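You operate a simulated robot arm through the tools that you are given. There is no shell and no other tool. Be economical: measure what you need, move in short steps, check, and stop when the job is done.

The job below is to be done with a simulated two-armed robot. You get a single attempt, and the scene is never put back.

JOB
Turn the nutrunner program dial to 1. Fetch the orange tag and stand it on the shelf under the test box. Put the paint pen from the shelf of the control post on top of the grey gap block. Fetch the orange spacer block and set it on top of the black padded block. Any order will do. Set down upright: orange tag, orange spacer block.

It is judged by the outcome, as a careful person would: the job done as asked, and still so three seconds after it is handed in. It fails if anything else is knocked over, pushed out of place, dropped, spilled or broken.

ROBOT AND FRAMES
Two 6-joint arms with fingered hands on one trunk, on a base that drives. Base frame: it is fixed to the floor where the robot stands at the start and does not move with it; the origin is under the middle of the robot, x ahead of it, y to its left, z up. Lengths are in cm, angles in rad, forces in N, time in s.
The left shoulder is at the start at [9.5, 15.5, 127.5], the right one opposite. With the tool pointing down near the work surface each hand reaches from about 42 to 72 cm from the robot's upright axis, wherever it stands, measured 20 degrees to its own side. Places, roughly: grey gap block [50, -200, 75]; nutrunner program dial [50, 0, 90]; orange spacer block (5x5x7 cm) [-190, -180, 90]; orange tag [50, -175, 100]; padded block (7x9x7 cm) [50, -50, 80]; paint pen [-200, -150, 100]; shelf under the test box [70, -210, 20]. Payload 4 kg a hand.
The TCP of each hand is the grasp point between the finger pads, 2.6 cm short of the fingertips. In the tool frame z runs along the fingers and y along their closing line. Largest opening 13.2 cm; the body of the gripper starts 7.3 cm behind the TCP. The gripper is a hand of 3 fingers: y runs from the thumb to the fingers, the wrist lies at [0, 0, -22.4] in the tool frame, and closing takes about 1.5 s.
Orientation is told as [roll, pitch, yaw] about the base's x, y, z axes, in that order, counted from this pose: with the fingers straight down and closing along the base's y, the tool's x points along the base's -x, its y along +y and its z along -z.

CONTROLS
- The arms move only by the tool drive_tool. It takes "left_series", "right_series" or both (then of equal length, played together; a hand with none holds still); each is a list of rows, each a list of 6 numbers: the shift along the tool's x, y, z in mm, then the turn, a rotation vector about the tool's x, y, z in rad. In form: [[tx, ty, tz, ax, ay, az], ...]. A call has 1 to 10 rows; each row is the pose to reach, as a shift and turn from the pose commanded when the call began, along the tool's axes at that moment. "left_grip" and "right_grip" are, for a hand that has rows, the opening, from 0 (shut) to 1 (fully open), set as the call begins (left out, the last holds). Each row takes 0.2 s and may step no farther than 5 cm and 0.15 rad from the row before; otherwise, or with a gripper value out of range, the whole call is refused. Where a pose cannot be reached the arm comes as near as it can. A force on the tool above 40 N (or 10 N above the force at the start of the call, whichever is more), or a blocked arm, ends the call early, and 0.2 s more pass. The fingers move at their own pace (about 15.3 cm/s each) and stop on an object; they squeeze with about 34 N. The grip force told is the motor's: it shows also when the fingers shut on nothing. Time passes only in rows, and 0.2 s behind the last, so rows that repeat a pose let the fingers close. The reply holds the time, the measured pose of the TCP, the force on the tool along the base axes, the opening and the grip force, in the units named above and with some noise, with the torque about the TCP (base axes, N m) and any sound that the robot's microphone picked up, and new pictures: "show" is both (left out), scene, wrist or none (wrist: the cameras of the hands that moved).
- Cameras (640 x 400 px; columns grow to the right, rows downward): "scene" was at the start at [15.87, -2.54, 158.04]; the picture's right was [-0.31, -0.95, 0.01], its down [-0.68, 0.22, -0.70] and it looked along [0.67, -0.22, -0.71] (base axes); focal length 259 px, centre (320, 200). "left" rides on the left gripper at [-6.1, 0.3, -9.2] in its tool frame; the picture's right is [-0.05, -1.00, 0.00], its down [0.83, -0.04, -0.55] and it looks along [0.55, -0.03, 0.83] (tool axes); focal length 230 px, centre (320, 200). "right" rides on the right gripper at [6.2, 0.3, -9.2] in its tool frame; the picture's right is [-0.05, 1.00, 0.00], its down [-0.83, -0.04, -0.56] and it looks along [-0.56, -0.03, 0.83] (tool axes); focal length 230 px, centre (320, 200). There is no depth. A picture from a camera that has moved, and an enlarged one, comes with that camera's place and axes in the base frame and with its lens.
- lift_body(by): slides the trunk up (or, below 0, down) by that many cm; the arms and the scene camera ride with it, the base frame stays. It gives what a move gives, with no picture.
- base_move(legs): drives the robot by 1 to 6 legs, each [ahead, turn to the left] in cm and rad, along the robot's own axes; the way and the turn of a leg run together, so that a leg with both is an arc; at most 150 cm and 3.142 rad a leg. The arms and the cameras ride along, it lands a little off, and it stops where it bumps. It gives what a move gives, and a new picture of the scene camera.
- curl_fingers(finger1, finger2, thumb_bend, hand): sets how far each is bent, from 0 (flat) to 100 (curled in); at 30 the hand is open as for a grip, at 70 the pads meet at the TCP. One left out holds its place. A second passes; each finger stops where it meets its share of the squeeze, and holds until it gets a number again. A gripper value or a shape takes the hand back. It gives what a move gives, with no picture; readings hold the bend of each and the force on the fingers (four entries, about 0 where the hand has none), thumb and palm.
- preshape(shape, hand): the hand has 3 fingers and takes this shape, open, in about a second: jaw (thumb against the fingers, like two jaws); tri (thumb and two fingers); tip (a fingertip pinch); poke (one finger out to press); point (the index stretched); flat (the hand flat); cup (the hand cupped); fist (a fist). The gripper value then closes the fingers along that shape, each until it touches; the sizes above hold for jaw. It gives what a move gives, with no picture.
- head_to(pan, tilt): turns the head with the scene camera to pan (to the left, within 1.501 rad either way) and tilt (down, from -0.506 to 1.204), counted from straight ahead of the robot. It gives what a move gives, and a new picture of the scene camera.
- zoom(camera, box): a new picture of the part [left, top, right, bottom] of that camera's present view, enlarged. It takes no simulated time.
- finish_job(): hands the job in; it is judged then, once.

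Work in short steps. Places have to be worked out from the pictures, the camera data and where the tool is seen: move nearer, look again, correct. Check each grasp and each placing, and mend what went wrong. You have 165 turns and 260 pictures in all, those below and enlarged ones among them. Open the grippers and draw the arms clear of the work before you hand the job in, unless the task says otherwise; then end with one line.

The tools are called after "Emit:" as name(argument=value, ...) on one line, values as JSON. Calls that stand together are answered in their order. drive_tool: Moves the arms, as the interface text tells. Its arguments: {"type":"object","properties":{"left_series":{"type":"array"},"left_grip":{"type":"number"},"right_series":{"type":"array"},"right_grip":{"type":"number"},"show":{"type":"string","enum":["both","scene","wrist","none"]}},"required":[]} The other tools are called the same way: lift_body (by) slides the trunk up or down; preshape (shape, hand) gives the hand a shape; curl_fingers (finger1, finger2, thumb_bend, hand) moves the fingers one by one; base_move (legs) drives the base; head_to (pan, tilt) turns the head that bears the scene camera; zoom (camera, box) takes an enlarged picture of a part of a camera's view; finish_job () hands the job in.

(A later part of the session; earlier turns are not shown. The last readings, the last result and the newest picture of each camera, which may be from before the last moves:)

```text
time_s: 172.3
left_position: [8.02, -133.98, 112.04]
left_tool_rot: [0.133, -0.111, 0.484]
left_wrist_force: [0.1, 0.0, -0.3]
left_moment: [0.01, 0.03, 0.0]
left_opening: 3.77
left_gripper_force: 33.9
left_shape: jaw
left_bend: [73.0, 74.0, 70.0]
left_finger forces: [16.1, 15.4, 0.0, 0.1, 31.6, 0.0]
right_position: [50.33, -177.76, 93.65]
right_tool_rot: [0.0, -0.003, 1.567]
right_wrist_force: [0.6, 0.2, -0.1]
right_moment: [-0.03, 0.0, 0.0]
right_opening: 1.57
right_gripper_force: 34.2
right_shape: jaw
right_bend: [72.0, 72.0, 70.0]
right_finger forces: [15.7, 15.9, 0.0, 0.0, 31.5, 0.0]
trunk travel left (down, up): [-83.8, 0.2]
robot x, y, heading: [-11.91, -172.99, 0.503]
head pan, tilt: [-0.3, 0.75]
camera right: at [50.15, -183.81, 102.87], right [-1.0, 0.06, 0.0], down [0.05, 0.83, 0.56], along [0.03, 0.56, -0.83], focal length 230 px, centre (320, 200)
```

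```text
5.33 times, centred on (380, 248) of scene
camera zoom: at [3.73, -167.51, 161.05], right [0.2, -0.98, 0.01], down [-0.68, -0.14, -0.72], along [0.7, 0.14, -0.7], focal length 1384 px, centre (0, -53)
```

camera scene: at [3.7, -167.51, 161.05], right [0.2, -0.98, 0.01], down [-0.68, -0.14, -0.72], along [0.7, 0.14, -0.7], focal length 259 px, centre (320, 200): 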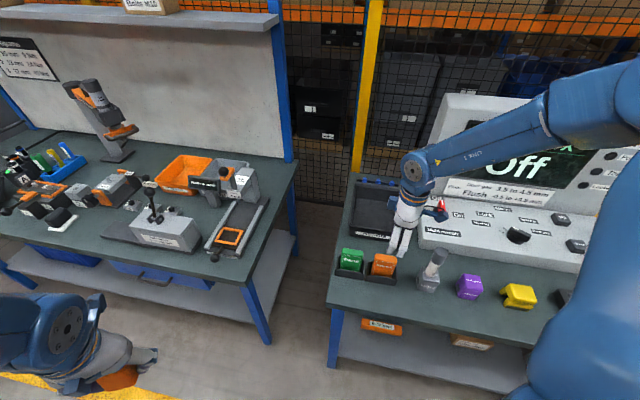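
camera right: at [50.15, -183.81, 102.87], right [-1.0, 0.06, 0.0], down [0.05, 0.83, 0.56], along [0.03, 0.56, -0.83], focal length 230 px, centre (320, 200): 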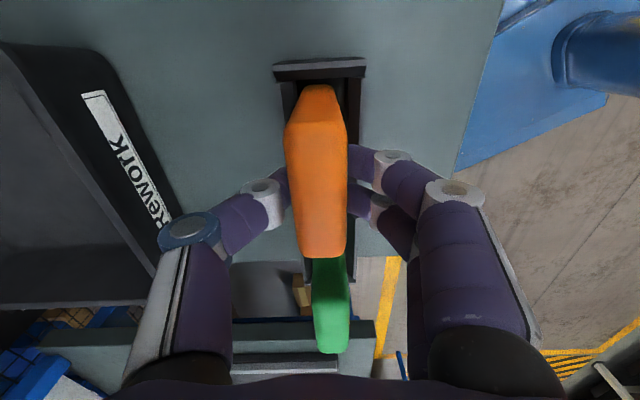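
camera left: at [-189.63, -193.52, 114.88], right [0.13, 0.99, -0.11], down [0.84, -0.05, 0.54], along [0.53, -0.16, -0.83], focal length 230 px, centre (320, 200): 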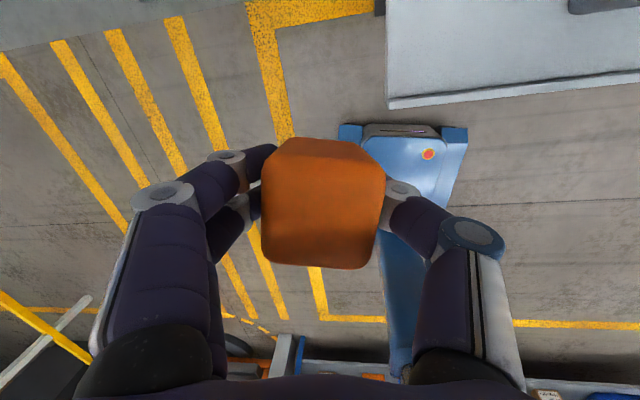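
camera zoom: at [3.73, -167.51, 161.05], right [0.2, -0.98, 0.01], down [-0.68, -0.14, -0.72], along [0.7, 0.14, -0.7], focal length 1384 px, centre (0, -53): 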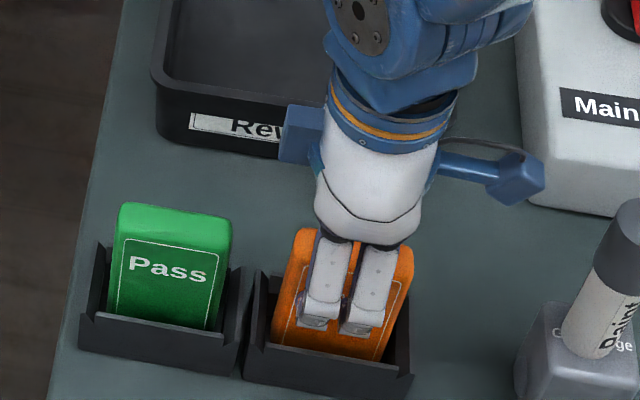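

A firm, even grip on the tag. I'll lift it straight out of the holder.

Emit:
drive_tool(right_series=[[0, 0, -20, 0, 0, 0], [0, 0, -40, 0, 0, 0], [0, 0, -60, 0, 0, 0], [0, 0, -80, 0, 0, 0], [0, 0, -100, 0, 0, 0], [0, 0, -120, 0, 0, 0], [0, 0, -120, 0, 0, 0]])

Emit:
zoom(camera="scene", box=[320, 180, 440, 295])

```text
time_s: 173.9
left_position: [7.89, -133.89, 111.98]
left_tool_rot: [0.133, -0.109, 0.483]
left_wrist_force: [0.4, 0.2, -0.7]
left_moment: [-0.03, 0.04, 0.02]
left_opening: 3.79
left_gripper_force: 33.7
left_shape: jaw
left_bend: [73.0, 74.0, 70.0]
left_finger forces: [16.1, 15.3, 0.0, 0.1, 31.6, 0.1]
right_position: [50.5, -177.78, 105.71]
right_tool_rot: [-0.001, -0.001, 1.567]
right_wrist_force: [-0.7, -0.8, -1.5]
right_moment: [0.01, 0.01, -0.04]
right_opening: 1.56
right_gripper_force: 34.4
right_shape: jaw
right_bend: [72.0, 72.0, 70.0]
right_finger forces: [15.6, 15.8, 0.0, 0.0, 31.5, 0.0]
trunk travel left (down, up): [-83.8, 0.2]
robot x, y, heading: [-11.46, -173.11, 0.5]
head pan, tilt: [-0.3, 0.75]
camera scene: at [3.73, -167.51, 161.05], right [0.2, -0.98, 0.01], down [-0.68, -0.14, -0.72], along [0.7, 0.14, -0.7], focal length 259 px, centre (320, 200)
camera right: at [50.13, -183.74, 114.93], right [-1.0, 0.05, 0.0], down [0.05, 0.83, 0.56], along [0.03, 0.56, -0.83], focal length 230 px, centre (320, 200)
```

scene: 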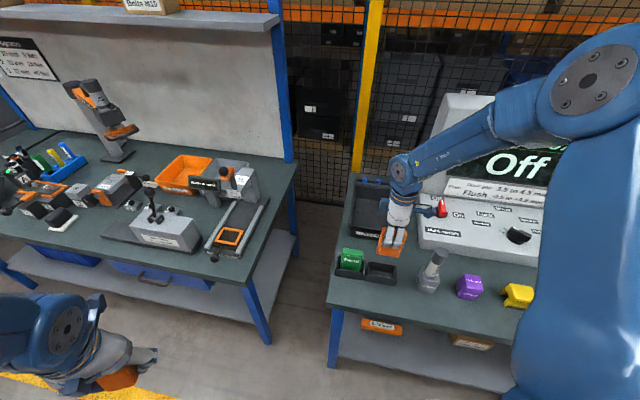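
right: 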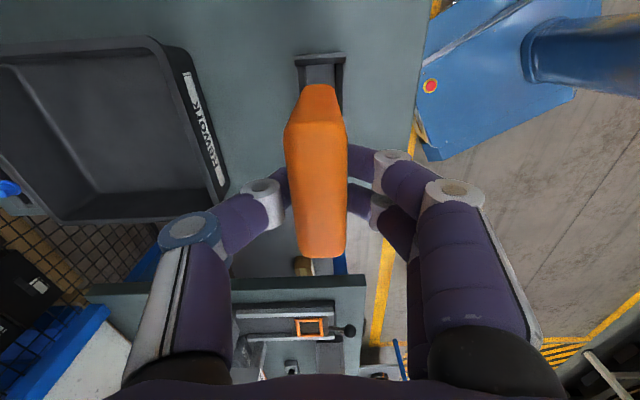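

```text
3.48 times, centred on (380, 238) of scene
camera zoom: at [3.73, -167.51, 161.05], right [0.2, -0.98, 0.01], down [-0.68, -0.14, -0.72], along [0.7, 0.14, -0.7], focal length 902 px, centre (111, 70)
```

zoom: 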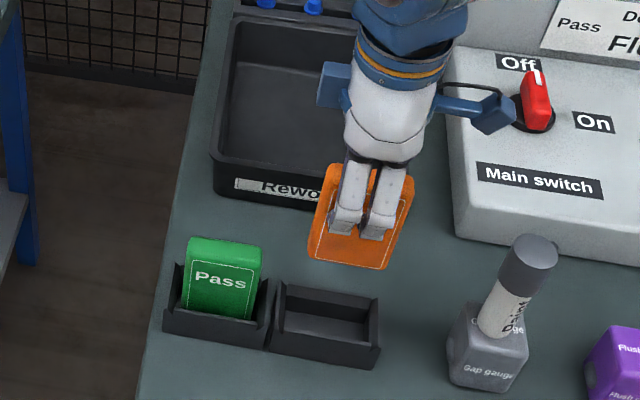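

The tag hangs vertically, its bottom about 9.4 cm below the TCP. I'll back off the bench, turn slightly right, and then lower the trunk to reach the shelf.

Emit:
base_move(legs=[[-26, 0]])

Emit:
base_move(legs=[[0, -0.3]])

```text
time_s: 175.8
left_position: [-15.34, -146.6, 111.87]
left_tool_rot: [0.133, -0.084, 0.491]
left_wrist_force: [-0.1, -0.1, -0.6]
left_moment: [-0.02, 0.01, 0.02]
left_opening: 3.76
left_gripper_force: 34.2
left_shape: jaw
left_bend: [73.0, 74.0, 70.0]
left_finger forces: [16.2, 15.5, 0.0, 0.0, 31.5, 0.0]
right_position: [27.72, -190.07, 105.71]
right_tool_rot: [0.003, 0.002, 1.568]
right_wrist_force: [0.4, 0.1, -0.7]
right_moment: [-0.01, 0.02, 0.01]
right_opening: 1.56
right_gripper_force: 34.2
right_shape: jaw
right_bend: [72.0, 72.0, 70.0]
right_finger forces: [15.6, 15.8, 0.0, 0.1, 31.5, 0.0]
trunk travel left (down, up): [-83.8, 0.2]
robot x, y, heading: [-34.54, -185.44, 0.497]
head pan, tilt: [-0.3, 0.75]
camera scene: at [-18.91, -179.93, 161.0], right [0.2, -0.98, 0.01], down [-0.68, -0.14, -0.72], along [0.7, 0.14, -0.7], focal length 259 px, centre (320, 200)
```

scene: 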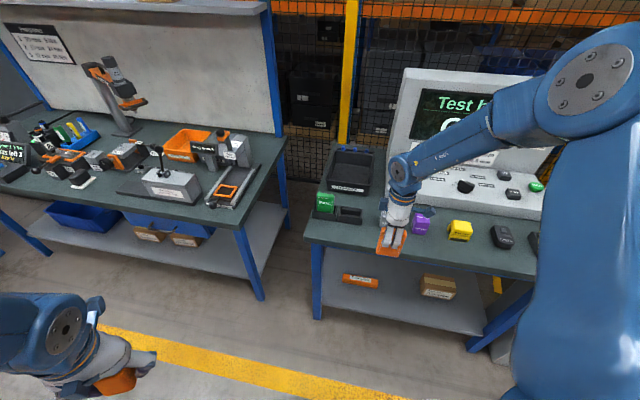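

```text
time_s: 177.2
left_position: [-4.87, -153.91, 111.92]
left_tool_rot: [0.132, -0.077, 0.19]
left_wrist_force: [0.1, 0.4, -1.8]
left_moment: [0.0, -0.03, 0.02]
left_opening: 3.76
left_gripper_force: 33.5
left_shape: jaw
left_bend: [73.0, 74.0, 70.0]
left_finger forces: [16.1, 15.2, 0.0, 0.0, 31.4, 0.0]
right_position: [21.7, -208.42, 106.61]
right_tool_rot: [-0.017, -0.009, 1.27]
right_wrist_force: [-0.2, -0.8, -1.3]
right_moment: [-0.03, 0.0, 0.04]
right_opening: 1.57
right_gripper_force: 34.3
right_shape: jaw
right_bend: [72.0, 72.0, 70.0]
right_finger forces: [16.7, 16.6, 0.1, 0.0, 33.1, 0.0]
trunk travel left (down, up): [-83.8, 0.2]
robot x, y, heading: [-34.59, -185.52, 0.194]
head pan, tilt: [-0.3, 0.75]
camera scene: at [-18.22, -184.61, 161.04], right [-0.1, -0.99, 0.01], down [-0.69, 0.07, -0.72], along [0.71, -0.08, -0.7], focal length 259 px, centre (320, 200)
```

scene: 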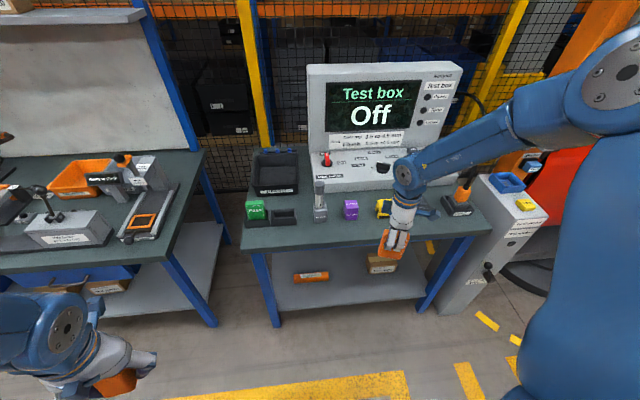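

All clear in front of the bench. I'll lower the trunk 66 cm.

Emit:
lift_body(by=-66)

Emit:
head_to(pan=-0.35, tilt=0.6)

```text
refused: -66 is not a number from -40 to 40
```

```text
time_s: 177.9
left_position: [-4.37, -154.01, 111.99]
left_tool_rot: [0.133, -0.098, 0.187]
left_wrist_force: [0.1, 0.3, -1.7]
left_moment: [0.03, -0.02, 0.0]
left_opening: 3.76
left_gripper_force: 33.8
left_shape: jaw
left_bend: [73.0, 74.0, 70.0]
left_finger forces: [16.0, 15.4, 0.0, 0.0, 31.4, 0.1]
right_position: [20.23, -208.65, 107.47]
right_tool_rot: [-0.034, -0.025, 1.275]
right_wrist_force: [0.3, 0.1, -1.5]
right_moment: [0.03, -0.01, -0.01]
right_opening: 1.57
right_gripper_force: 33.9
right_shape: jaw
right_bend: [72.0, 72.0, 70.0]
right_finger forces: [16.8, 16.6, 0.1, 0.0, 33.2, 0.1]
trunk travel left (down, up): [-83.8, 0.2]
robot x, y, heading: [-34.87, -185.24, 0.197]
head pan, tilt: [-0.351, 0.6]
camera scene: at [-17.66, -185.31, 162.31], right [-0.15, -0.99, 0.01], down [-0.57, 0.08, -0.81], along [0.8, -0.13, -0.58], focal length 259 px, centre (320, 200)
```

scene: 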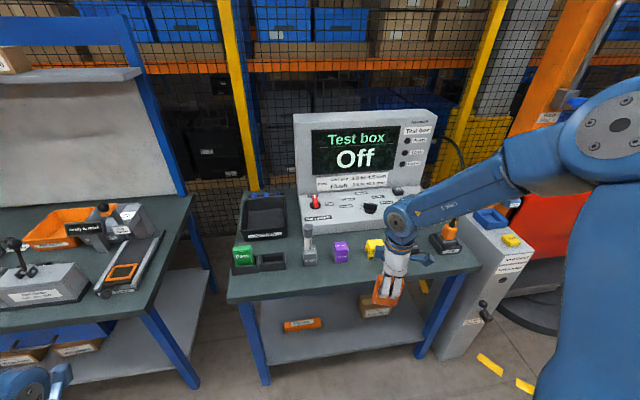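

The lift takes at most 40 cm at a time, so I'll lower in two moves.

Emit:
lift_body(by=-35)

Emit:
lift_body(by=-31)

Emit:
head_to(pan=-0.4, tilt=0.5)

```text
time_s: 181.3
left_position: [-5.21, -154.34, 76.98]
left_tool_rot: [0.132, -0.091, 0.187]
left_wrist_force: [0.1, -1.3, -0.9]
left_moment: [0.02, 0.0, -0.02]
left_opening: 3.77
left_gripper_force: 34.0
left_shape: jaw
left_bend: [73.0, 74.0, 70.0]
left_finger forces: [16.1, 15.3, 0.0, 0.0, 31.4, 0.0]
right_position: [20.14, -208.81, 72.42]
right_tool_rot: [-0.032, -0.02, 1.272]
right_wrist_force: [-0.3, 0.8, -1.4]
right_moment: [-0.01, -0.04, 0.0]
right_opening: 1.56
right_gripper_force: 33.7
right_shape: jaw
right_bend: [72.0, 72.0, 70.0]
right_finger forces: [16.7, 16.6, 0.0, 0.0, 33.1, 0.0]
trunk travel left (down, up): [-48.8, 35.2]
robot x, y, heading: [-34.45, -185.4, 0.197]
head pan, tilt: [-0.351, 0.6]
```

```text
time_s: 184.4
left_position: [-6.06, -154.43, 46.0]
left_tool_rot: [0.132, -0.085, 0.189]
left_wrist_force: [-0.3, 0.1, -1.0]
left_moment: [-0.01, -0.03, -0.01]
left_opening: 3.77
left_gripper_force: 34.0
left_shape: jaw
left_bend: [73.0, 74.0, 70.0]
left_finger forces: [16.0, 15.3, 0.0, 0.0, 31.4, 0.1]
right_position: [19.87, -208.76, 41.43]
right_tool_rot: [-0.033, -0.02, 1.271]
right_wrist_force: [0.7, 0.7, -1.9]
right_moment: [0.0, -0.03, 0.0]
right_opening: 1.56
right_gripper_force: 33.7
right_shape: jaw
right_bend: [72.0, 72.0, 70.0]
right_finger forces: [16.7, 16.5, 0.0, 0.0, 33.2, 0.1]
trunk travel left (down, up): [-17.8, 66.2]
robot x, y, heading: [-34.29, -185.6, 0.195]
head pan, tilt: [-0.351, 0.6]
```

```text
time_s: 185.0
left_position: [-6.04, -154.24, 45.9]
left_tool_rot: [0.133, -0.085, 0.189]
left_wrist_force: [0.6, 0.6, -0.9]
left_moment: [0.03, -0.02, 0.0]
left_opening: 3.75
left_gripper_force: 34.5
left_shape: jaw
left_bend: [73.0, 74.0, 70.0]
left_finger forces: [16.0, 15.3, 0.0, 0.1, 31.4, 0.0]
right_position: [19.75, -209.0, 41.46]
right_tool_rot: [-0.032, -0.021, 1.272]
right_wrist_force: [-1.1, 0.5, -1.4]
right_moment: [0.01, 0.0, 0.01]
right_opening: 1.57
right_gripper_force: 33.9
right_shape: jaw
right_bend: [72.0, 72.0, 70.0]
right_finger forces: [16.7, 16.6, 0.0, 0.0, 33.1, 0.0]
trunk travel left (down, up): [-17.8, 66.2]
robot x, y, heading: [-33.99, -185.19, 0.195]
head pan, tilt: [-0.4, 0.499]
camera scene: at [-18.82, -186.03, 97.24], right [-0.2, -0.98, 0.01], down [-0.49, 0.09, -0.87], along [0.85, -0.18, -0.49], focal length 259 px, centre (320, 200)
```

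scene: 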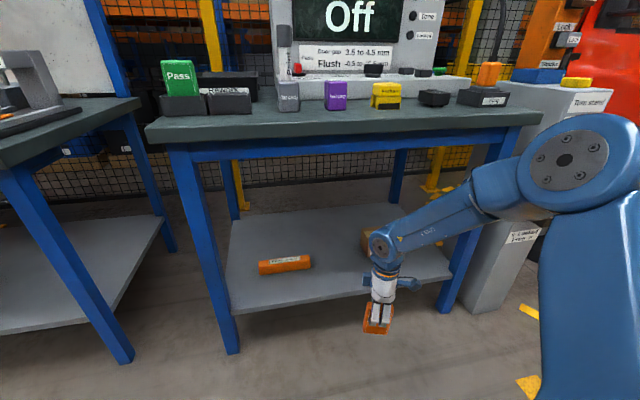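

I'll zoom in to check the pen and the shelf.

Emit:
zoom(camera="scene", box=[240, 10, 360, 120])

Emit:
zoom(camera="scene", box=[220, 190, 480, 350])

```text
3.64 times, centred on (300, 65) of scene
camera zoom: at [-18.82, -186.03, 97.24], right [-0.2, -0.98, 0.01], down [-0.49, 0.09, -0.87], along [0.85, -0.18, -0.49], focal length 943 px, centre (393, 691)
```

zoom: 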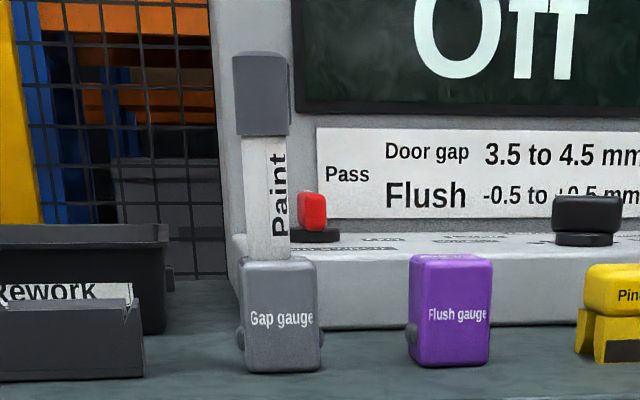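

```text
2.46 times, centred on (350, 270) of scene
camera zoom: at [-18.82, -186.03, 97.24], right [-0.2, -0.98, 0.01], down [-0.49, 0.09, -0.87], along [0.85, -0.18, -0.49], focal length 639 px, centre (246, 28)
```

zoom: 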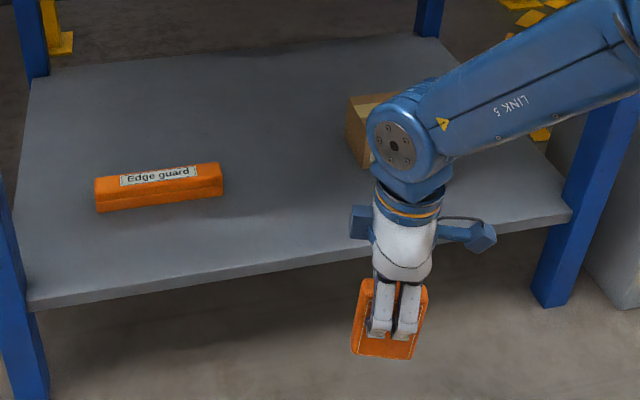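

The pen is upright on the gap block, and there's clear shelf space around [48, -211], shelf z≈22–23.5. I'll lower 4 cm more for under-bench clearance and drive forward so the hand goes over the shelf.

Emit:
lift_body(by=-4)

Emit:
base_move(legs=[[21, 0]])

```text
time_s: 185.9
left_position: [-6.07, -154.41, 42.02]
left_tool_rot: [0.131, -0.087, 0.188]
left_wrist_force: [0.9, 0.7, 0.0]
left_moment: [0.0, 0.0, 0.0]
left_opening: 3.77
left_gripper_force: 34.1
left_shape: jaw
left_bend: [73.0, 74.0, 70.0]
left_finger forces: [16.0, 15.3, 0.0, 0.0, 31.4, 0.0]
right_position: [19.85, -208.88, 37.54]
right_tool_rot: [-0.034, -0.021, 1.272]
right_wrist_force: [0.2, 0.4, -0.8]
right_moment: [0.05, 0.01, -0.01]
right_opening: 1.55
right_gripper_force: 34.2
right_shape: jaw
right_bend: [72.0, 72.0, 70.0]
right_finger forces: [16.8, 16.6, 0.0, 0.0, 33.2, 0.0]
trunk travel left (down, up): [-13.8, 70.2]
robot x, y, heading: [-34.3, -185.41, 0.191]
head pan, tilt: [-0.4, 0.499]
```

```text
time_s: 187.5
left_position: [13.99, -150.25, 42.18]
left_tool_rot: [0.135, -0.067, 0.196]
left_wrist_force: [0.2, 0.3, -0.4]
left_moment: [-0.02, 0.04, -0.01]
left_opening: 3.75
left_gripper_force: 34.1
left_shape: jaw
left_bend: [73.0, 74.0, 70.0]
left_finger forces: [16.0, 15.3, 0.0, 0.0, 31.5, 0.0]
right_position: [40.33, -204.66, 37.5]
right_tool_rot: [-0.033, -0.021, 1.273]
right_wrist_force: [1.0, 0.7, -1.3]
right_moment: [0.02, -0.03, 0.0]
right_opening: 1.54
right_gripper_force: 34.5
right_shape: jaw
right_bend: [72.0, 72.0, 70.0]
right_finger forces: [16.8, 16.6, 0.0, 0.0, 33.3, 0.0]
trunk travel left (down, up): [-13.8, 70.2]
robot x, y, heading: [-14.07, -181.77, 0.202]
head pan, tilt: [-0.4, 0.499]
camera scene: at [1.47, -182.0, 93.24], right [-0.2, -0.98, 0.01], down [-0.49, 0.09, -0.87], along [0.85, -0.18, -0.49], focal length 259 px, centre (320, 200)
```

scene: 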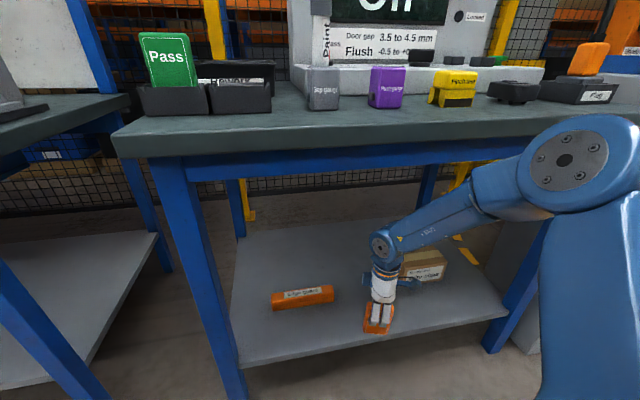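

The hand is over the front of the shelf. I'll extend to about [48.5, -210], level the tag, lower 3 cm and check.

Emit:
drive_tool(right_series=[[4, -16, 2, -0.006, 0.004, 0], [9, -31, 6, -0.012, 0.008, 0], [14, -47, 12, -0.018, 0.012, 0], [18, -63, 18, -0.024, 0.016, 0], [23, -79, 25, -0.03, 0.02, 0], [27, -94, 32, -0.033, 0.021, 0], [27, -94, 32, -0.033, 0.021, 0]])

Emit:
zoom(camera="scene", box=[300, 220, 480, 350])

```text
time_s: 189.1
left_position: [13.71, -150.34, 41.93]
left_tool_rot: [0.134, -0.067, 0.196]
left_wrist_force: [0.0, 0.8, -0.8]
left_moment: [0.0, 0.0, -0.02]
left_opening: 3.77
left_gripper_force: 33.7
left_shape: jaw
left_bend: [73.0, 74.0, 70.0]
left_finger forces: [16.0, 15.3, 0.1, 0.1, 31.5, 0.0]
right_position: [48.16, -210.06, 35.51]
right_tool_rot: [-0.015, -0.01, 1.276]
right_wrist_force: [-0.5, -0.2, -1.1]
right_moment: [0.01, 0.0, 0.0]
right_opening: 1.58
right_gripper_force: 34.4
right_shape: jaw
right_bend: [72.0, 72.0, 70.0]
right_finger forces: [16.5, 16.6, 0.1, 0.1, 33.1, 0.0]
trunk travel left (down, up): [-13.8, 70.2]
robot x, y, heading: [-14.37, -181.3, 0.2]
head pan, tilt: [-0.4, 0.499]
camera scene: at [1.46, -182.0, 93.25], right [-0.2, -0.98, 0.01], down [-0.49, 0.09, -0.87], along [0.85, -0.18, -0.49], focal length 259 px, centre (320, 200)
camera right: at [45.88, -215.7, 44.58], right [-0.94, 0.34, -0.01], down [0.27, 0.78, 0.56], along [0.2, 0.53, -0.83], focal length 230 px, centre (320, 200)
```

scene: 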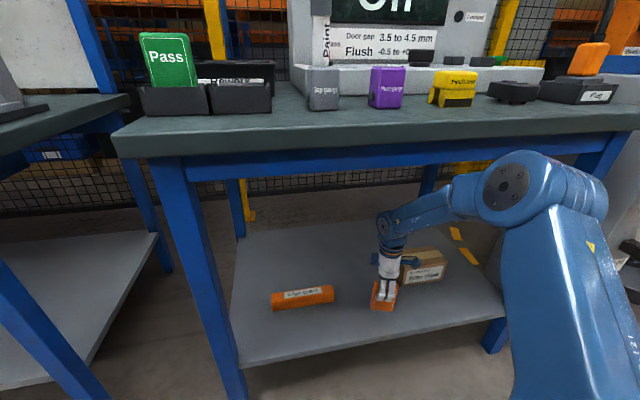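
right: 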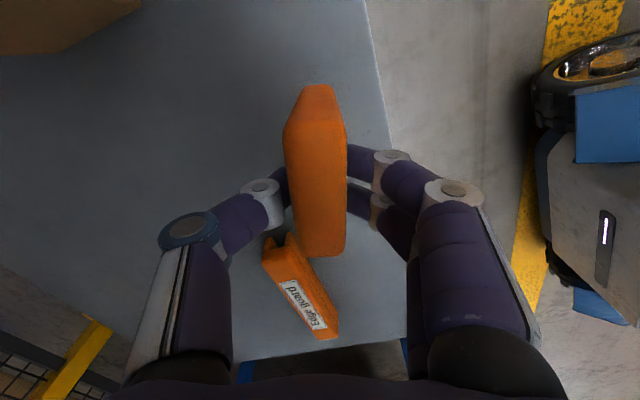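

```text
3.08 times, centred on (390, 285) of scene
camera zoom: at [1.46, -182.0, 93.25], right [-0.2, -0.98, 0.01], down [-0.49, 0.09, -0.87], along [0.85, -0.18, -0.49], focal length 798 px, centre (105, -62)
```

zoom: 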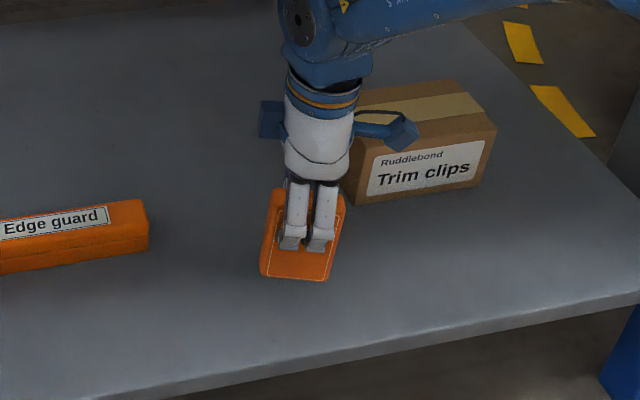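

The tag is well inside the shelf, clear of the edge guard and the box. I'll lower gradually toward contact.

Emit:
drive_tool(right_series=[[0, 0, 10, -0.01, 0.005, 0], [0, 0, 20, -0.015, 0.01, 0], [0, 0, 26, -0.015, 0.01, 0], [0, 0, 30, -0.015, 0.01, 0], [0, 0, 33, -0.015, 0.01, 0], [0, 0, 33, -0.015, 0.01, 0]], show="none")

Emit:
zoom(camera="scene", box=[330, 230, 450, 330])

```text
time_s: 190.5
left_position: [13.66, -150.26, 41.95]
left_tool_rot: [0.133, -0.065, 0.195]
left_wrist_force: [-0.5, -0.2, -0.8]
left_moment: [-0.01, 0.02, 0.0]
left_opening: 3.75
left_gripper_force: 33.8
left_shape: jaw
left_bend: [73.0, 74.0, 70.0]
left_finger forces: [16.0, 15.2, 0.0, 0.1, 31.6, 0.0]
right_position: [48.1, -210.0, 32.23]
right_tool_rot: [0.0, 0.001, 1.277]
right_wrist_force: [0.7, -0.4, -1.8]
right_moment: [-0.01, -0.02, -0.01]
right_opening: 1.57
right_gripper_force: 34.3
right_shape: jaw
right_bend: [72.0, 72.0, 70.0]
right_finger forces: [16.7, 16.6, 0.1, 0.0, 33.2, 0.0]
trunk travel left (down, up): [-13.8, 70.2]
robot x, y, heading: [-13.77, -181.92, 0.198]
head pan, tilt: [-0.4, 0.499]
```

```text
4.00 times, centred on (390, 280) of scene
camera zoom: at [1.46, -182.0, 93.25], right [-0.2, -0.98, 0.01], down [-0.49, 0.09, -0.87], along [0.85, -0.18, -0.49], focal length 1038 px, centre (40, -120)
```

zoom: 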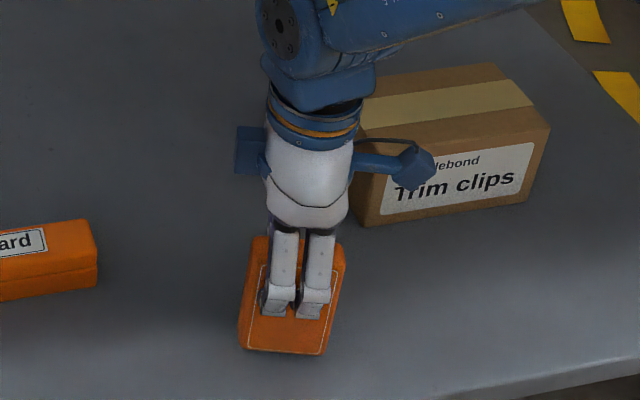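

No contact yet, so I'll continue down in 3 mm steps.

Emit:
drive_tool(right_series=[[0, 0, 3, 0, 0, 0], [0, 0, 6, 0, 0, 0], [0, 0, 9, 0, 0, 0], [0, 0, 12, 0, 0, 0]], show="none")

```text
time_s: 191.5
left_position: [13.66, -150.21, 42.03]
left_tool_rot: [0.133, -0.067, 0.196]
left_wrist_force: [0.2, -0.4, -0.5]
left_moment: [-0.02, -0.01, 0.0]
left_opening: 3.76
left_gripper_force: 34.2
left_shape: jaw
left_bend: [73.0, 74.0, 70.0]
left_finger forces: [16.0, 15.3, 0.0, 0.0, 31.6, 0.0]
right_position: [48.15, -210.07, 31.23]
right_tool_rot: [-0.006, -0.001, 1.275]
right_wrist_force: [-2.4, 1.5, 13.0]
right_moment: [0.02, 0.09, -0.02]
right_opening: 1.61
right_gripper_force: 34.0
right_shape: jaw
right_bend: [72.0, 72.0, 70.0]
right_finger forces: [19.3, 18.7, 0.0, 0.0, 35.0, 0.0]
trunk travel left (down, up): [-13.8, 70.2]
robot x, y, heading: [-14.15, -181.58, 0.192]
head pan, tilt: [-0.4, 0.499]
```

Contact at 13 N with the hand level. I'll open the fingers modestly to release the tag.

Emit:
drive_tool(right_series=[[0, 0, 0, 0, 0, 0], [0, 0, 0, 0, 0, 0], [0, 0, 0, 0, 0, 0], [0, 0, 0, 0, 0, 0]], right_grip=0.4, show="wrist")

Emit:
zoom(camera="scene", box=[330, 230, 450, 330])

```text
time_s: 192.5
left_position: [13.8, -150.3, 41.97]
left_tool_rot: [0.135, -0.068, 0.195]
left_wrist_force: [0.7, 0.0, -1.2]
left_moment: [0.0, 0.03, -0.01]
left_opening: 3.77
left_gripper_force: 33.9
left_shape: jaw
left_bend: [73.0, 74.0, 70.0]
left_finger forces: [15.9, 15.2, 0.0, 0.1, 31.5, 0.1]
right_position: [48.29, -210.02, 30.95]
right_tool_rot: [-0.002, 0.0, 1.274]
right_wrist_force: [-0.6, -0.4, 0.4]
right_moment: [-0.03, 0.0, -0.02]
right_opening: 5.19
right_gripper_force: 0.0
right_shape: jaw
right_bend: [73.0, 73.0, 70.0]
right_finger forces: [0.0, 0.0, 0.0, 0.0, 0.1, 0.0]
trunk travel left (down, up): [-13.8, 70.2]
robot x, y, heading: [-14.24, -181.27, 0.197]
head pan, tilt: [-0.4, 0.499]
camera right: at [46.07, -215.72, 40.13], right [-0.94, 0.34, 0.0], down [0.28, 0.78, 0.56], along [0.19, 0.52, -0.83], focal length 230 px, centre (320, 200)
```

right: 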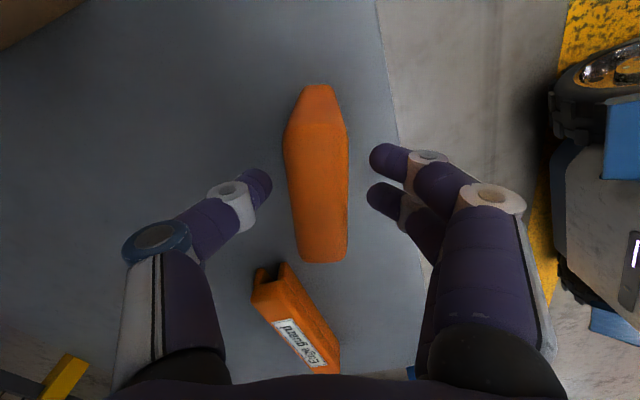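

```text
4.00 times, centred on (390, 280) of scene
camera zoom: at [1.44, -181.99, 93.25], right [-0.2, -0.98, 0.01], down [-0.49, 0.09, -0.87], along [0.85, -0.18, -0.49], focal length 1038 px, centre (40, -120)
```

zoom: 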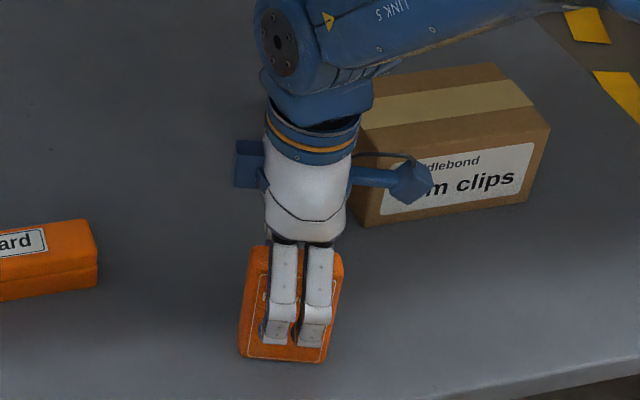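

The tag stands free between the open fingers. I'll raise the hand 5.5 cm straight up and verify.

Emit:
drive_tool(right_series=[[0, 0, -12, 0, 0, 0], [0, 0, -24, 0, 0, 0], [0, 0, -36, 0, 0, 0], [0, 0, -48, 0, 0, 0], [0, 0, -56, 0, 0, 0], [0, 0, -56, 0, 0, 0]], show="both")

Emit:
zoom(camera="scene", box=[330, 230, 450, 330])

```text
time_s: 193.9
left_position: [13.75, -150.26, 41.99]
left_tool_rot: [0.135, -0.065, 0.196]
left_wrist_force: [-0.7, 0.1, -2.0]
left_moment: [-0.01, 0.02, -0.01]
left_opening: 3.76
left_gripper_force: 33.9
left_shape: jaw
left_bend: [73.0, 74.0, 70.0]
left_finger forces: [16.0, 15.3, 0.1, 0.1, 31.5, 0.1]
right_position: [48.15, -210.15, 36.74]
right_tool_rot: [-0.001, 0.001, 1.276]
right_wrist_force: [0.3, 0.3, -0.3]
right_moment: [-0.02, -0.02, 0.02]
right_opening: 5.23
right_gripper_force: 0.0
right_shape: jaw
right_bend: [73.0, 73.0, 70.0]
right_finger forces: [0.0, 0.0, 0.1, 0.0, 0.0, 0.0]
trunk travel left (down, up): [-13.8, 70.2]
robot x, y, heading: [-13.98, -182.0, 0.198]
head pan, tilt: [-0.4, 0.499]
camera scene: at [1.44, -181.99, 93.25], right [-0.2, -0.98, 0.01], down [-0.49, 0.09, -0.87], along [0.85, -0.18, -0.49], focal length 259 px, centre (320, 200)
camera right: at [46.12, -215.71, 45.95], right [-0.94, 0.34, 0.0], down [0.28, 0.78, 0.56], along [0.19, 0.52, -0.83], focal length 230 px, centre (320, 200)
```

scene: 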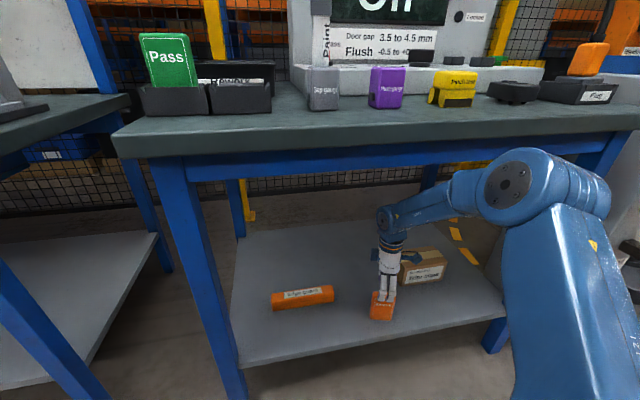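
right: 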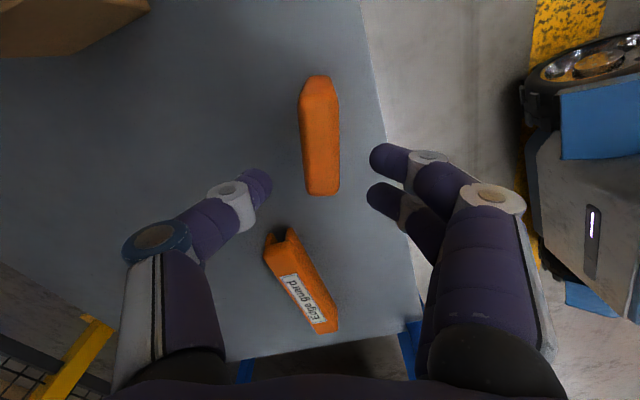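

```text
4.00 times, centred on (390, 280) of scene
camera zoom: at [1.44, -181.99, 93.25], right [-0.2, -0.98, 0.01], down [-0.49, 0.09, -0.87], along [0.85, -0.18, -0.49], focal length 1038 px, centre (40, -120)
```

zoom: 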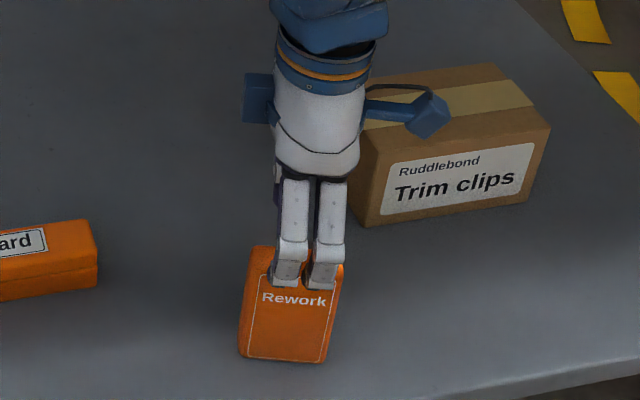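

The tag stands upright on the shelf by itself. I'll slide the hand sideways along the tag's plane to clear it completely, then back the base out.

Emit:
drive_tool(right_series=[[20, 0, -4, 0, 0, 0], [40, 0, -8, 0, 0, 0], [60, 0, -10, 0, 0, 0], [75, 0, -10, 0, 0, 0], [75, 0, -10, 0, 0, 0]], show="none")

Emit:
base_move(legs=[[-30, 0]])

```text
time_s: 195.1
left_position: [13.7, -150.25, 41.96]
left_tool_rot: [0.134, -0.065, 0.195]
left_wrist_force: [0.3, 0.1, -1.1]
left_moment: [-0.01, -0.03, 0.03]
left_opening: 3.79
left_gripper_force: 34.2
left_shape: jaw
left_bend: [73.0, 74.0, 70.0]
left_finger forces: [16.1, 15.2, 0.0, 0.1, 31.5, 0.1]
right_position: [46.0, -217.34, 37.55]
right_tool_rot: [-0.002, 0.0, 1.276]
right_wrist_force: [-0.4, 0.3, -0.4]
right_moment: [-0.01, -0.03, 0.0]
right_opening: 5.19
right_gripper_force: 0.2
right_shape: jaw
right_bend: [73.0, 73.0, 70.0]
right_finger forces: [0.0, 0.0, 0.0, 0.0, 0.0, 0.1]
trunk travel left (down, up): [-13.8, 70.2]
robot x, y, heading: [-14.42, -181.4, 0.2]
head pan, tilt: [-0.4, 0.499]
```

```text
time_s: 197.2
left_position: [-15.9, -156.33, 41.99]
left_tool_rot: [0.135, -0.065, 0.193]
left_wrist_force: [-0.1, 0.1, -1.4]
left_moment: [-0.02, 0.01, 0.02]
left_opening: 3.77
left_gripper_force: 34.5
left_shape: jaw
left_bend: [73.0, 74.0, 70.0]
left_finger forces: [16.1, 15.4, 0.1, 0.1, 31.5, 0.1]
right_position: [16.06, -223.41, 37.61]
right_tool_rot: [-0.001, 0.001, 1.273]
right_wrist_force: [0.4, -0.3, 0.4]
right_moment: [0.01, -0.02, 0.0]
right_opening: 5.25
right_gripper_force: 0.0
right_shape: jaw
right_bend: [73.0, 73.0, 70.0]
right_finger forces: [0.0, 0.0, 0.0, 0.1, 0.0, 0.0]
trunk travel left (down, up): [-13.8, 70.2]
robot x, y, heading: [-44.14, -187.77, 0.192]
head pan, tilt: [-0.4, 0.499]
camera scene: at [-28.35, -188.03, 93.25], right [-0.2, -0.98, 0.01], down [-0.48, 0.09, -0.87], along [0.85, -0.18, -0.49], focal length 259 px, centre (320, 200)
```

scene: 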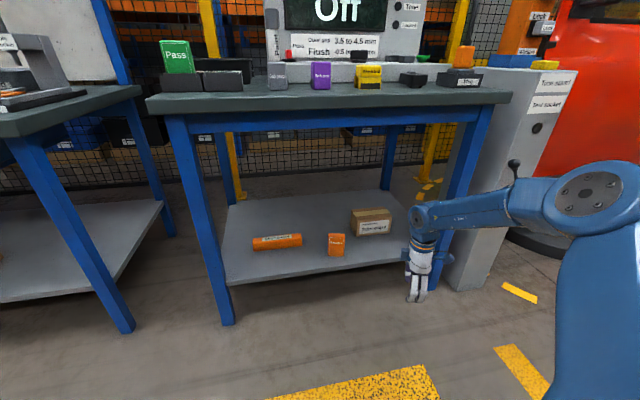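

The tag stands on the lower shelf and everything else is in place. Next I'll raise the trunk for the spacer placement.

Emit:
lift_body(by=35)

Emit:
lift_body(by=35)

Emit:
base_move(legs=[[0, 1.37]])

```text
time_s: 200.6
left_position: [-15.04, -156.18, 76.91]
left_tool_rot: [0.134, -0.078, 0.189]
left_wrist_force: [-0.6, -0.6, -1.5]
left_moment: [0.01, 0.0, 0.01]
left_opening: 3.77
left_gripper_force: 34.4
left_shape: jaw
left_bend: [73.0, 74.0, 70.0]
left_finger forces: [16.1, 15.2, 0.0, 0.1, 31.5, 0.0]
right_position: [15.87, -223.34, 73.49]
right_tool_rot: [-0.017, -0.011, 1.274]
right_wrist_force: [-0.1, 0.4, -0.4]
right_moment: [0.0, -0.05, -0.03]
right_opening: 5.25
right_gripper_force: 0.1
right_shape: jaw
right_bend: [73.0, 73.0, 70.0]
right_finger forces: [0.0, 0.0, 0.0, 0.0, 0.0, 0.1]
trunk travel left (down, up): [-48.8, 35.2]
robot x, y, heading: [-44.16, -187.45, 0.192]
head pan, tilt: [-0.4, 0.499]
```

```text
time_s: 204.0
left_position: [-14.23, -156.04, 111.94]
left_tool_rot: [0.133, -0.082, 0.188]
left_wrist_force: [1.4, -0.8, -1.0]
left_moment: [0.01, -0.02, -0.04]
left_opening: 3.75
left_gripper_force: 33.8
left_shape: jaw
left_bend: [73.0, 74.0, 70.0]
left_finger forces: [16.1, 15.4, 0.0, 0.1, 31.4, 0.0]
right_position: [16.0, -223.21, 108.33]
right_tool_rot: [-0.021, -0.01, 1.276]
right_wrist_force: [-0.3, 1.0, -0.1]
right_moment: [-0.02, -0.01, 0.03]
right_opening: 5.27
right_gripper_force: 0.1
right_shape: jaw
right_bend: [73.0, 73.0, 70.0]
right_finger forces: [0.1, 0.0, 0.1, 0.1, 0.1, 0.0]
trunk travel left (down, up): [-83.8, 0.2]
robot x, y, heading: [-43.85, -187.84, 0.196]
head pan, tilt: [-0.4, 0.499]
```

```text
time_s: 206.6
left_position: [-48.69, -145.03, 111.95]
left_tool_rot: [0.139, -0.052, 1.065]
left_wrist_force: [-0.9, 0.1, -0.9]
left_moment: [-0.01, 0.02, -0.01]
left_opening: 3.75
left_gripper_force: 34.1
left_shape: jaw
left_bend: [73.0, 74.0, 70.0]
left_finger forces: [16.2, 16.0, 0.0, 0.0, 32.3, 0.1]
right_position: [20.51, -167.27, 110.1]
right_tool_rot: [-0.065, -0.035, 2.151]
right_wrist_force: [0.9, 0.1, 0.0]
right_moment: [-0.01, 0.05, -0.03]
right_opening: 5.27
right_gripper_force: 0.0
right_shape: jaw
right_bend: [73.0, 73.0, 70.0]
right_finger forces: [0.0, 0.0, 0.0, 0.0, 0.1, 0.1]
trunk travel left (down, up): [-83.8, 0.2]
robot x, y, heading: [-43.7, -187.45, 1.061]
head pan, tilt: [-0.4, 0.499]
stopped in leg 1: the robot was blocked; the commanded pose is now the measured one
camera scene: at [-32.15, -174.96, 163.22], right [0.62, -0.79, 0.01], down [-0.39, -0.31, -0.87], along [0.69, 0.53, -0.49], focal length 259 px, centre (320, 200)
```

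scene: 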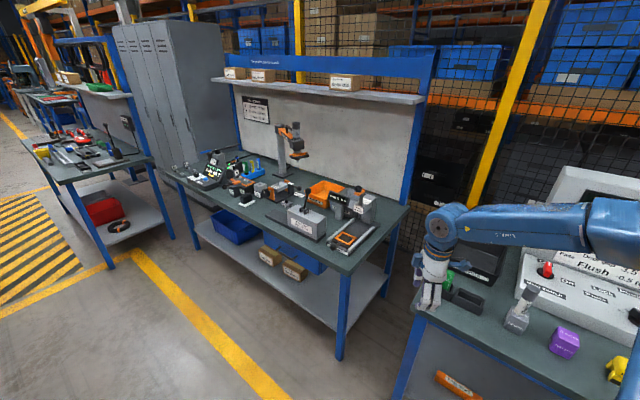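

Heading 1.06. I'll turn a bit more to face +y and drive along the aisle.

Emit:
base_move(legs=[[0, 0.51]])

Emit:
base_move(legs=[[118, 0]])

Emit:
base_move(legs=[[0, -0.8]])

```text
time_s: 208.4
left_position: [-68.95, -153.11, 111.91]
left_tool_rot: [0.138, -0.055, 1.575]
left_wrist_force: [0.2, -0.4, -0.7]
left_moment: [0.01, 0.02, 0.0]
left_opening: 3.75
left_gripper_force: 33.9
left_shape: jaw
left_bend: [73.0, 74.0, 70.0]
left_finger forces: [16.1, 15.8, 0.1, 0.0, 32.1, 0.1]
right_position: [2.36, -138.53, 109.96]
right_tool_rot: [-0.064, -0.033, 2.66]
right_wrist_force: [-0.5, 0.7, 1.1]
right_moment: [0.02, 0.0, 0.03]
right_opening: 5.27
right_gripper_force: 0.0
right_shape: jaw
right_bend: [73.0, 73.0, 70.0]
right_finger forces: [0.1, 0.1, 0.1, 0.0, 0.0, 0.1]
trunk travel left (down, up): [-83.8, 0.2]
robot x, y, heading: [-43.36, -187.74, 1.578]
head pan, tilt: [-0.4, 0.499]
camera scene: at [-39.48, -171.17, 163.23], right [0.92, -0.39, 0.01], down [-0.19, -0.46, -0.87], along [0.34, 0.8, -0.49], focal length 259 px, centre (320, 200)
```

scene: 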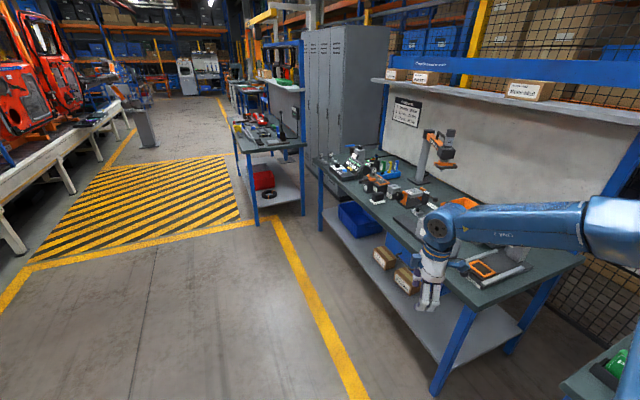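

```text
time_s: 214.3
left_position: [-70.07, -36.61, 112.04]
left_tool_rot: [0.139, -0.071, 1.585]
left_wrist_force: [-0.3, -0.2, -0.9]
left_moment: [0.0, -0.02, -0.04]
left_opening: 3.74
left_gripper_force: 34.0
left_shape: jaw
left_bend: [73.0, 74.0, 70.0]
left_finger forces: [16.2, 15.8, 0.0, 0.0, 32.1, 0.0]
right_position: [1.1, -22.87, 110.9]
right_tool_rot: [-0.088, -0.041, 2.671]
right_wrist_force: [0.2, 0.2, -0.4]
right_moment: [-0.01, -0.01, -0.01]
right_opening: 5.28
right_gripper_force: 0.0
right_shape: jaw
right_bend: [73.0, 73.0, 70.0]
right_finger forces: [0.0, 0.0, 0.1, 0.0, 0.0, 0.1]
trunk travel left (down, up): [-83.8, 0.2]
robot x, y, heading: [-44.17, -71.23, 1.581]
head pan, tilt: [-0.4, 0.499]
camera scene: at [-40.47, -54.73, 163.25], right [0.93, -0.38, 0.01], down [-0.18, -0.46, -0.87], along [0.33, 0.8, -0.49], focal length 259 px, centre (320, 200)
```

scene: 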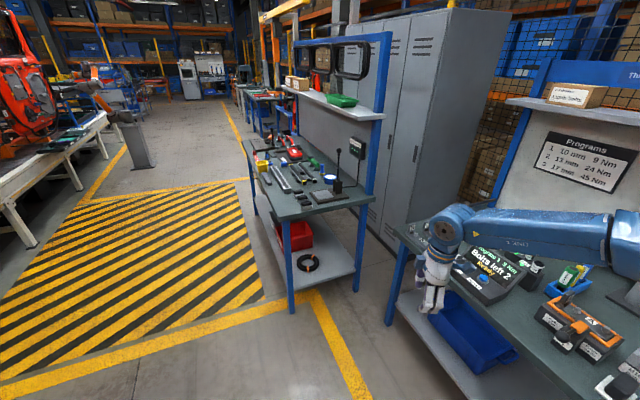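

```text
time_s: 215.2
left_position: [-69.18, -35.82, 111.91]
left_tool_rot: [0.139, -0.08, 1.563]
left_wrist_force: [-0.2, 0.3, -0.6]
left_moment: [0.01, 0.0, 0.0]
left_opening: 3.74
left_gripper_force: 34.0
left_shape: jaw
left_bend: [73.0, 74.0, 70.0]
left_finger forces: [16.2, 15.8, 0.1, 0.0, 32.2, 0.0]
right_position: [0.68, -30.43, 105.78]
right_tool_rot: [0.038, 0.05, 2.652]
right_wrist_force: [0.5, 0.2, 0.3]
right_moment: [0.01, -0.01, -0.01]
right_opening: 5.28
right_gripper_force: 0.0
right_shape: jaw
right_bend: [73.0, 73.0, 70.0]
right_finger forces: [0.0, 0.0, 0.1, 0.0, 0.1, 0.0]
trunk travel left (down, up): [-83.8, 0.2]
robot x, y, heading: [-44.06, -71.15, 1.559]
head pan, tilt: [-0.4, 0.499]
stopped in leg 1: the robot was blocked; the commanded pose is now the measured one
camera scene: at [-40.43, -54.76, 163.22], right [0.92, -0.4, 0.01], down [-0.19, -0.46, -0.87], along [0.35, 0.8, -0.49], focal length 259 px, centre (320, 200)
```

scene: 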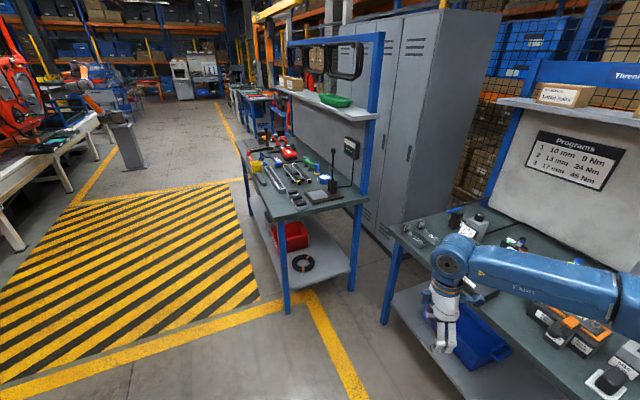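

The turn was blocked early again; I'll retry.

Emit:
base_move(legs=[[0, -0.5]])

Emit:
base_move(legs=[[0, -0.5]])

Emit:
base_move(legs=[[0, -0.5]])

```text
time_s: 217.0
left_position: [-48.97, -28.6, 111.92]
left_tool_rot: [0.144, -0.055, 1.066]
left_wrist_force: [0.5, 0.2, -1.0]
left_moment: [0.01, -0.02, 0.0]
left_opening: 3.73
left_gripper_force: 34.2
left_shape: jaw
left_bend: [73.0, 74.0, 70.0]
left_finger forces: [16.1, 15.6, 0.0, 0.1, 31.8, 0.0]
right_position: [15.4, -56.13, 106.99]
right_tool_rot: [0.008, 0.033, 2.146]
right_wrist_force: [-0.2, -0.6, -0.4]
right_moment: [-0.05, 0.03, -0.01]
right_opening: 5.28
right_gripper_force: 0.1
right_shape: jaw
right_bend: [73.0, 73.0, 70.0]
right_finger forces: [0.0, 0.0, 0.0, 0.1, 0.1, 0.0]
trunk travel left (down, up): [-83.8, 0.2]
robot x, y, heading: [-44.02, -70.96, 1.048]
head pan, tilt: [-0.4, 0.499]
camera scene: at [-32.84, -58.4, 163.23], right [0.61, -0.79, 0.01], down [-0.39, -0.31, -0.87], along [0.69, 0.53, -0.49], focal length 259 px, centre (320, 200)
```

scene: 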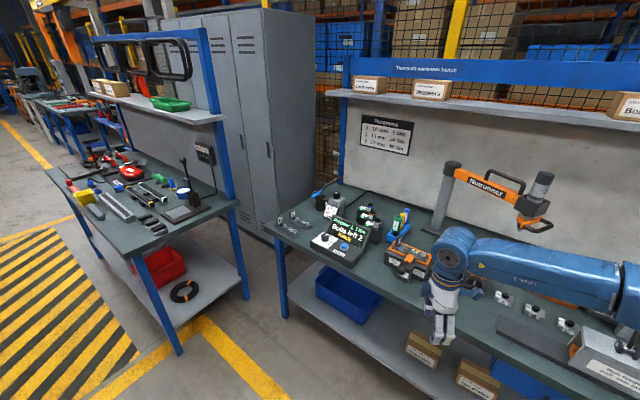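

```text
time_s: 218.8
left_position: [-28.24, -31.38, 111.92]
left_tool_rot: [0.142, -0.049, 0.566]
left_wrist_force: [0.0, 0.2, -0.5]
left_moment: [0.01, 0.05, 0.0]
left_opening: 3.75
left_gripper_force: 33.7
left_shape: jaw
left_bend: [73.0, 74.0, 70.0]
left_finger forces: [16.0, 15.5, 0.0, 0.0, 31.6, 0.0]
right_position: [13.75, -86.58, 105.57]
right_tool_rot: [0.047, 0.061, 1.652]
right_wrist_force: [-0.3, -0.1, 0.5]
right_moment: [0.03, -0.05, 0.0]
right_opening: 5.25
right_gripper_force: 0.0
right_shape: jaw
right_bend: [73.0, 73.0, 70.0]
right_finger forces: [0.1, 0.0, 0.1, 0.1, 0.0, 0.0]
trunk travel left (down, up): [-83.8, 0.2]
robot x, y, heading: [-43.76, -70.67, 0.56]
head pan, tilt: [-0.4, 0.499]
camera scene: at [-28.31, -65.05, 163.23], right [0.16, -0.99, 0.01], down [-0.49, -0.08, -0.87], along [0.86, 0.13, -0.49], focal length 259 px, centre (320, 200)
```

scene: 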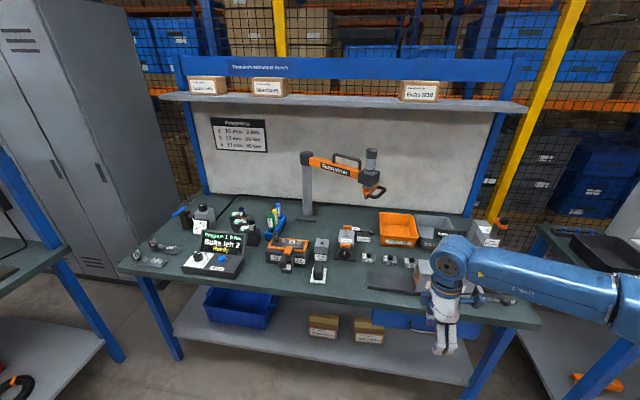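

```text
time_s: 220.7
left_position: [-11.09, -43.78, 111.89]
left_tool_rot: [0.144, -0.045, 0.067]
left_wrist_force: [0.0, -0.6, -1.7]
left_moment: [0.0, 0.02, -0.01]
left_opening: 3.72
left_gripper_force: 33.9
left_shape: jaw
left_bend: [73.0, 74.0, 70.0]
left_finger forces: [15.9, 15.3, 0.0, 0.1, 31.2, 0.0]
right_position: [-2.01, -111.98, 104.61]
right_tool_rot: [0.075, 0.08, 1.151]
right_wrist_force: [-0.3, -0.4, -0.4]
right_moment: [0.01, 0.0, 0.0]
right_opening: 5.27
right_gripper_force: 0.1
right_shape: jaw
right_bend: [73.0, 73.0, 70.0]
right_finger forces: [0.0, 0.0, 0.1, 0.0, 0.1, 0.0]
trunk travel left (down, up): [-83.8, 0.2]
robot x, y, heading: [-44.21, -70.31, 0.06]
head pan, tilt: [-0.4, 0.499]
camera scene: at [-27.48, -73.16, 163.23], right [-0.34, -0.94, 0.01], down [-0.47, 0.16, -0.87], along [0.82, -0.3, -0.49], focal length 259 px, centre (320, 200)
```

scene: 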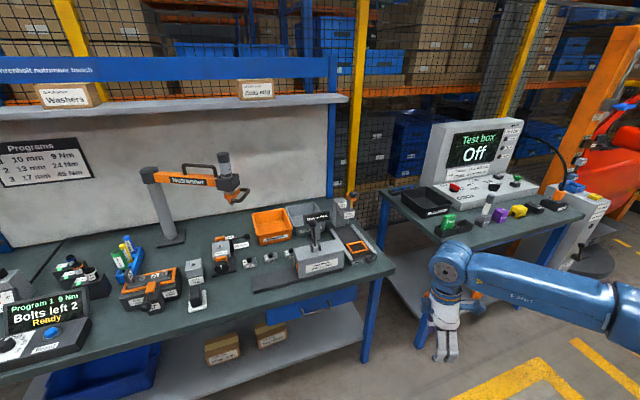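

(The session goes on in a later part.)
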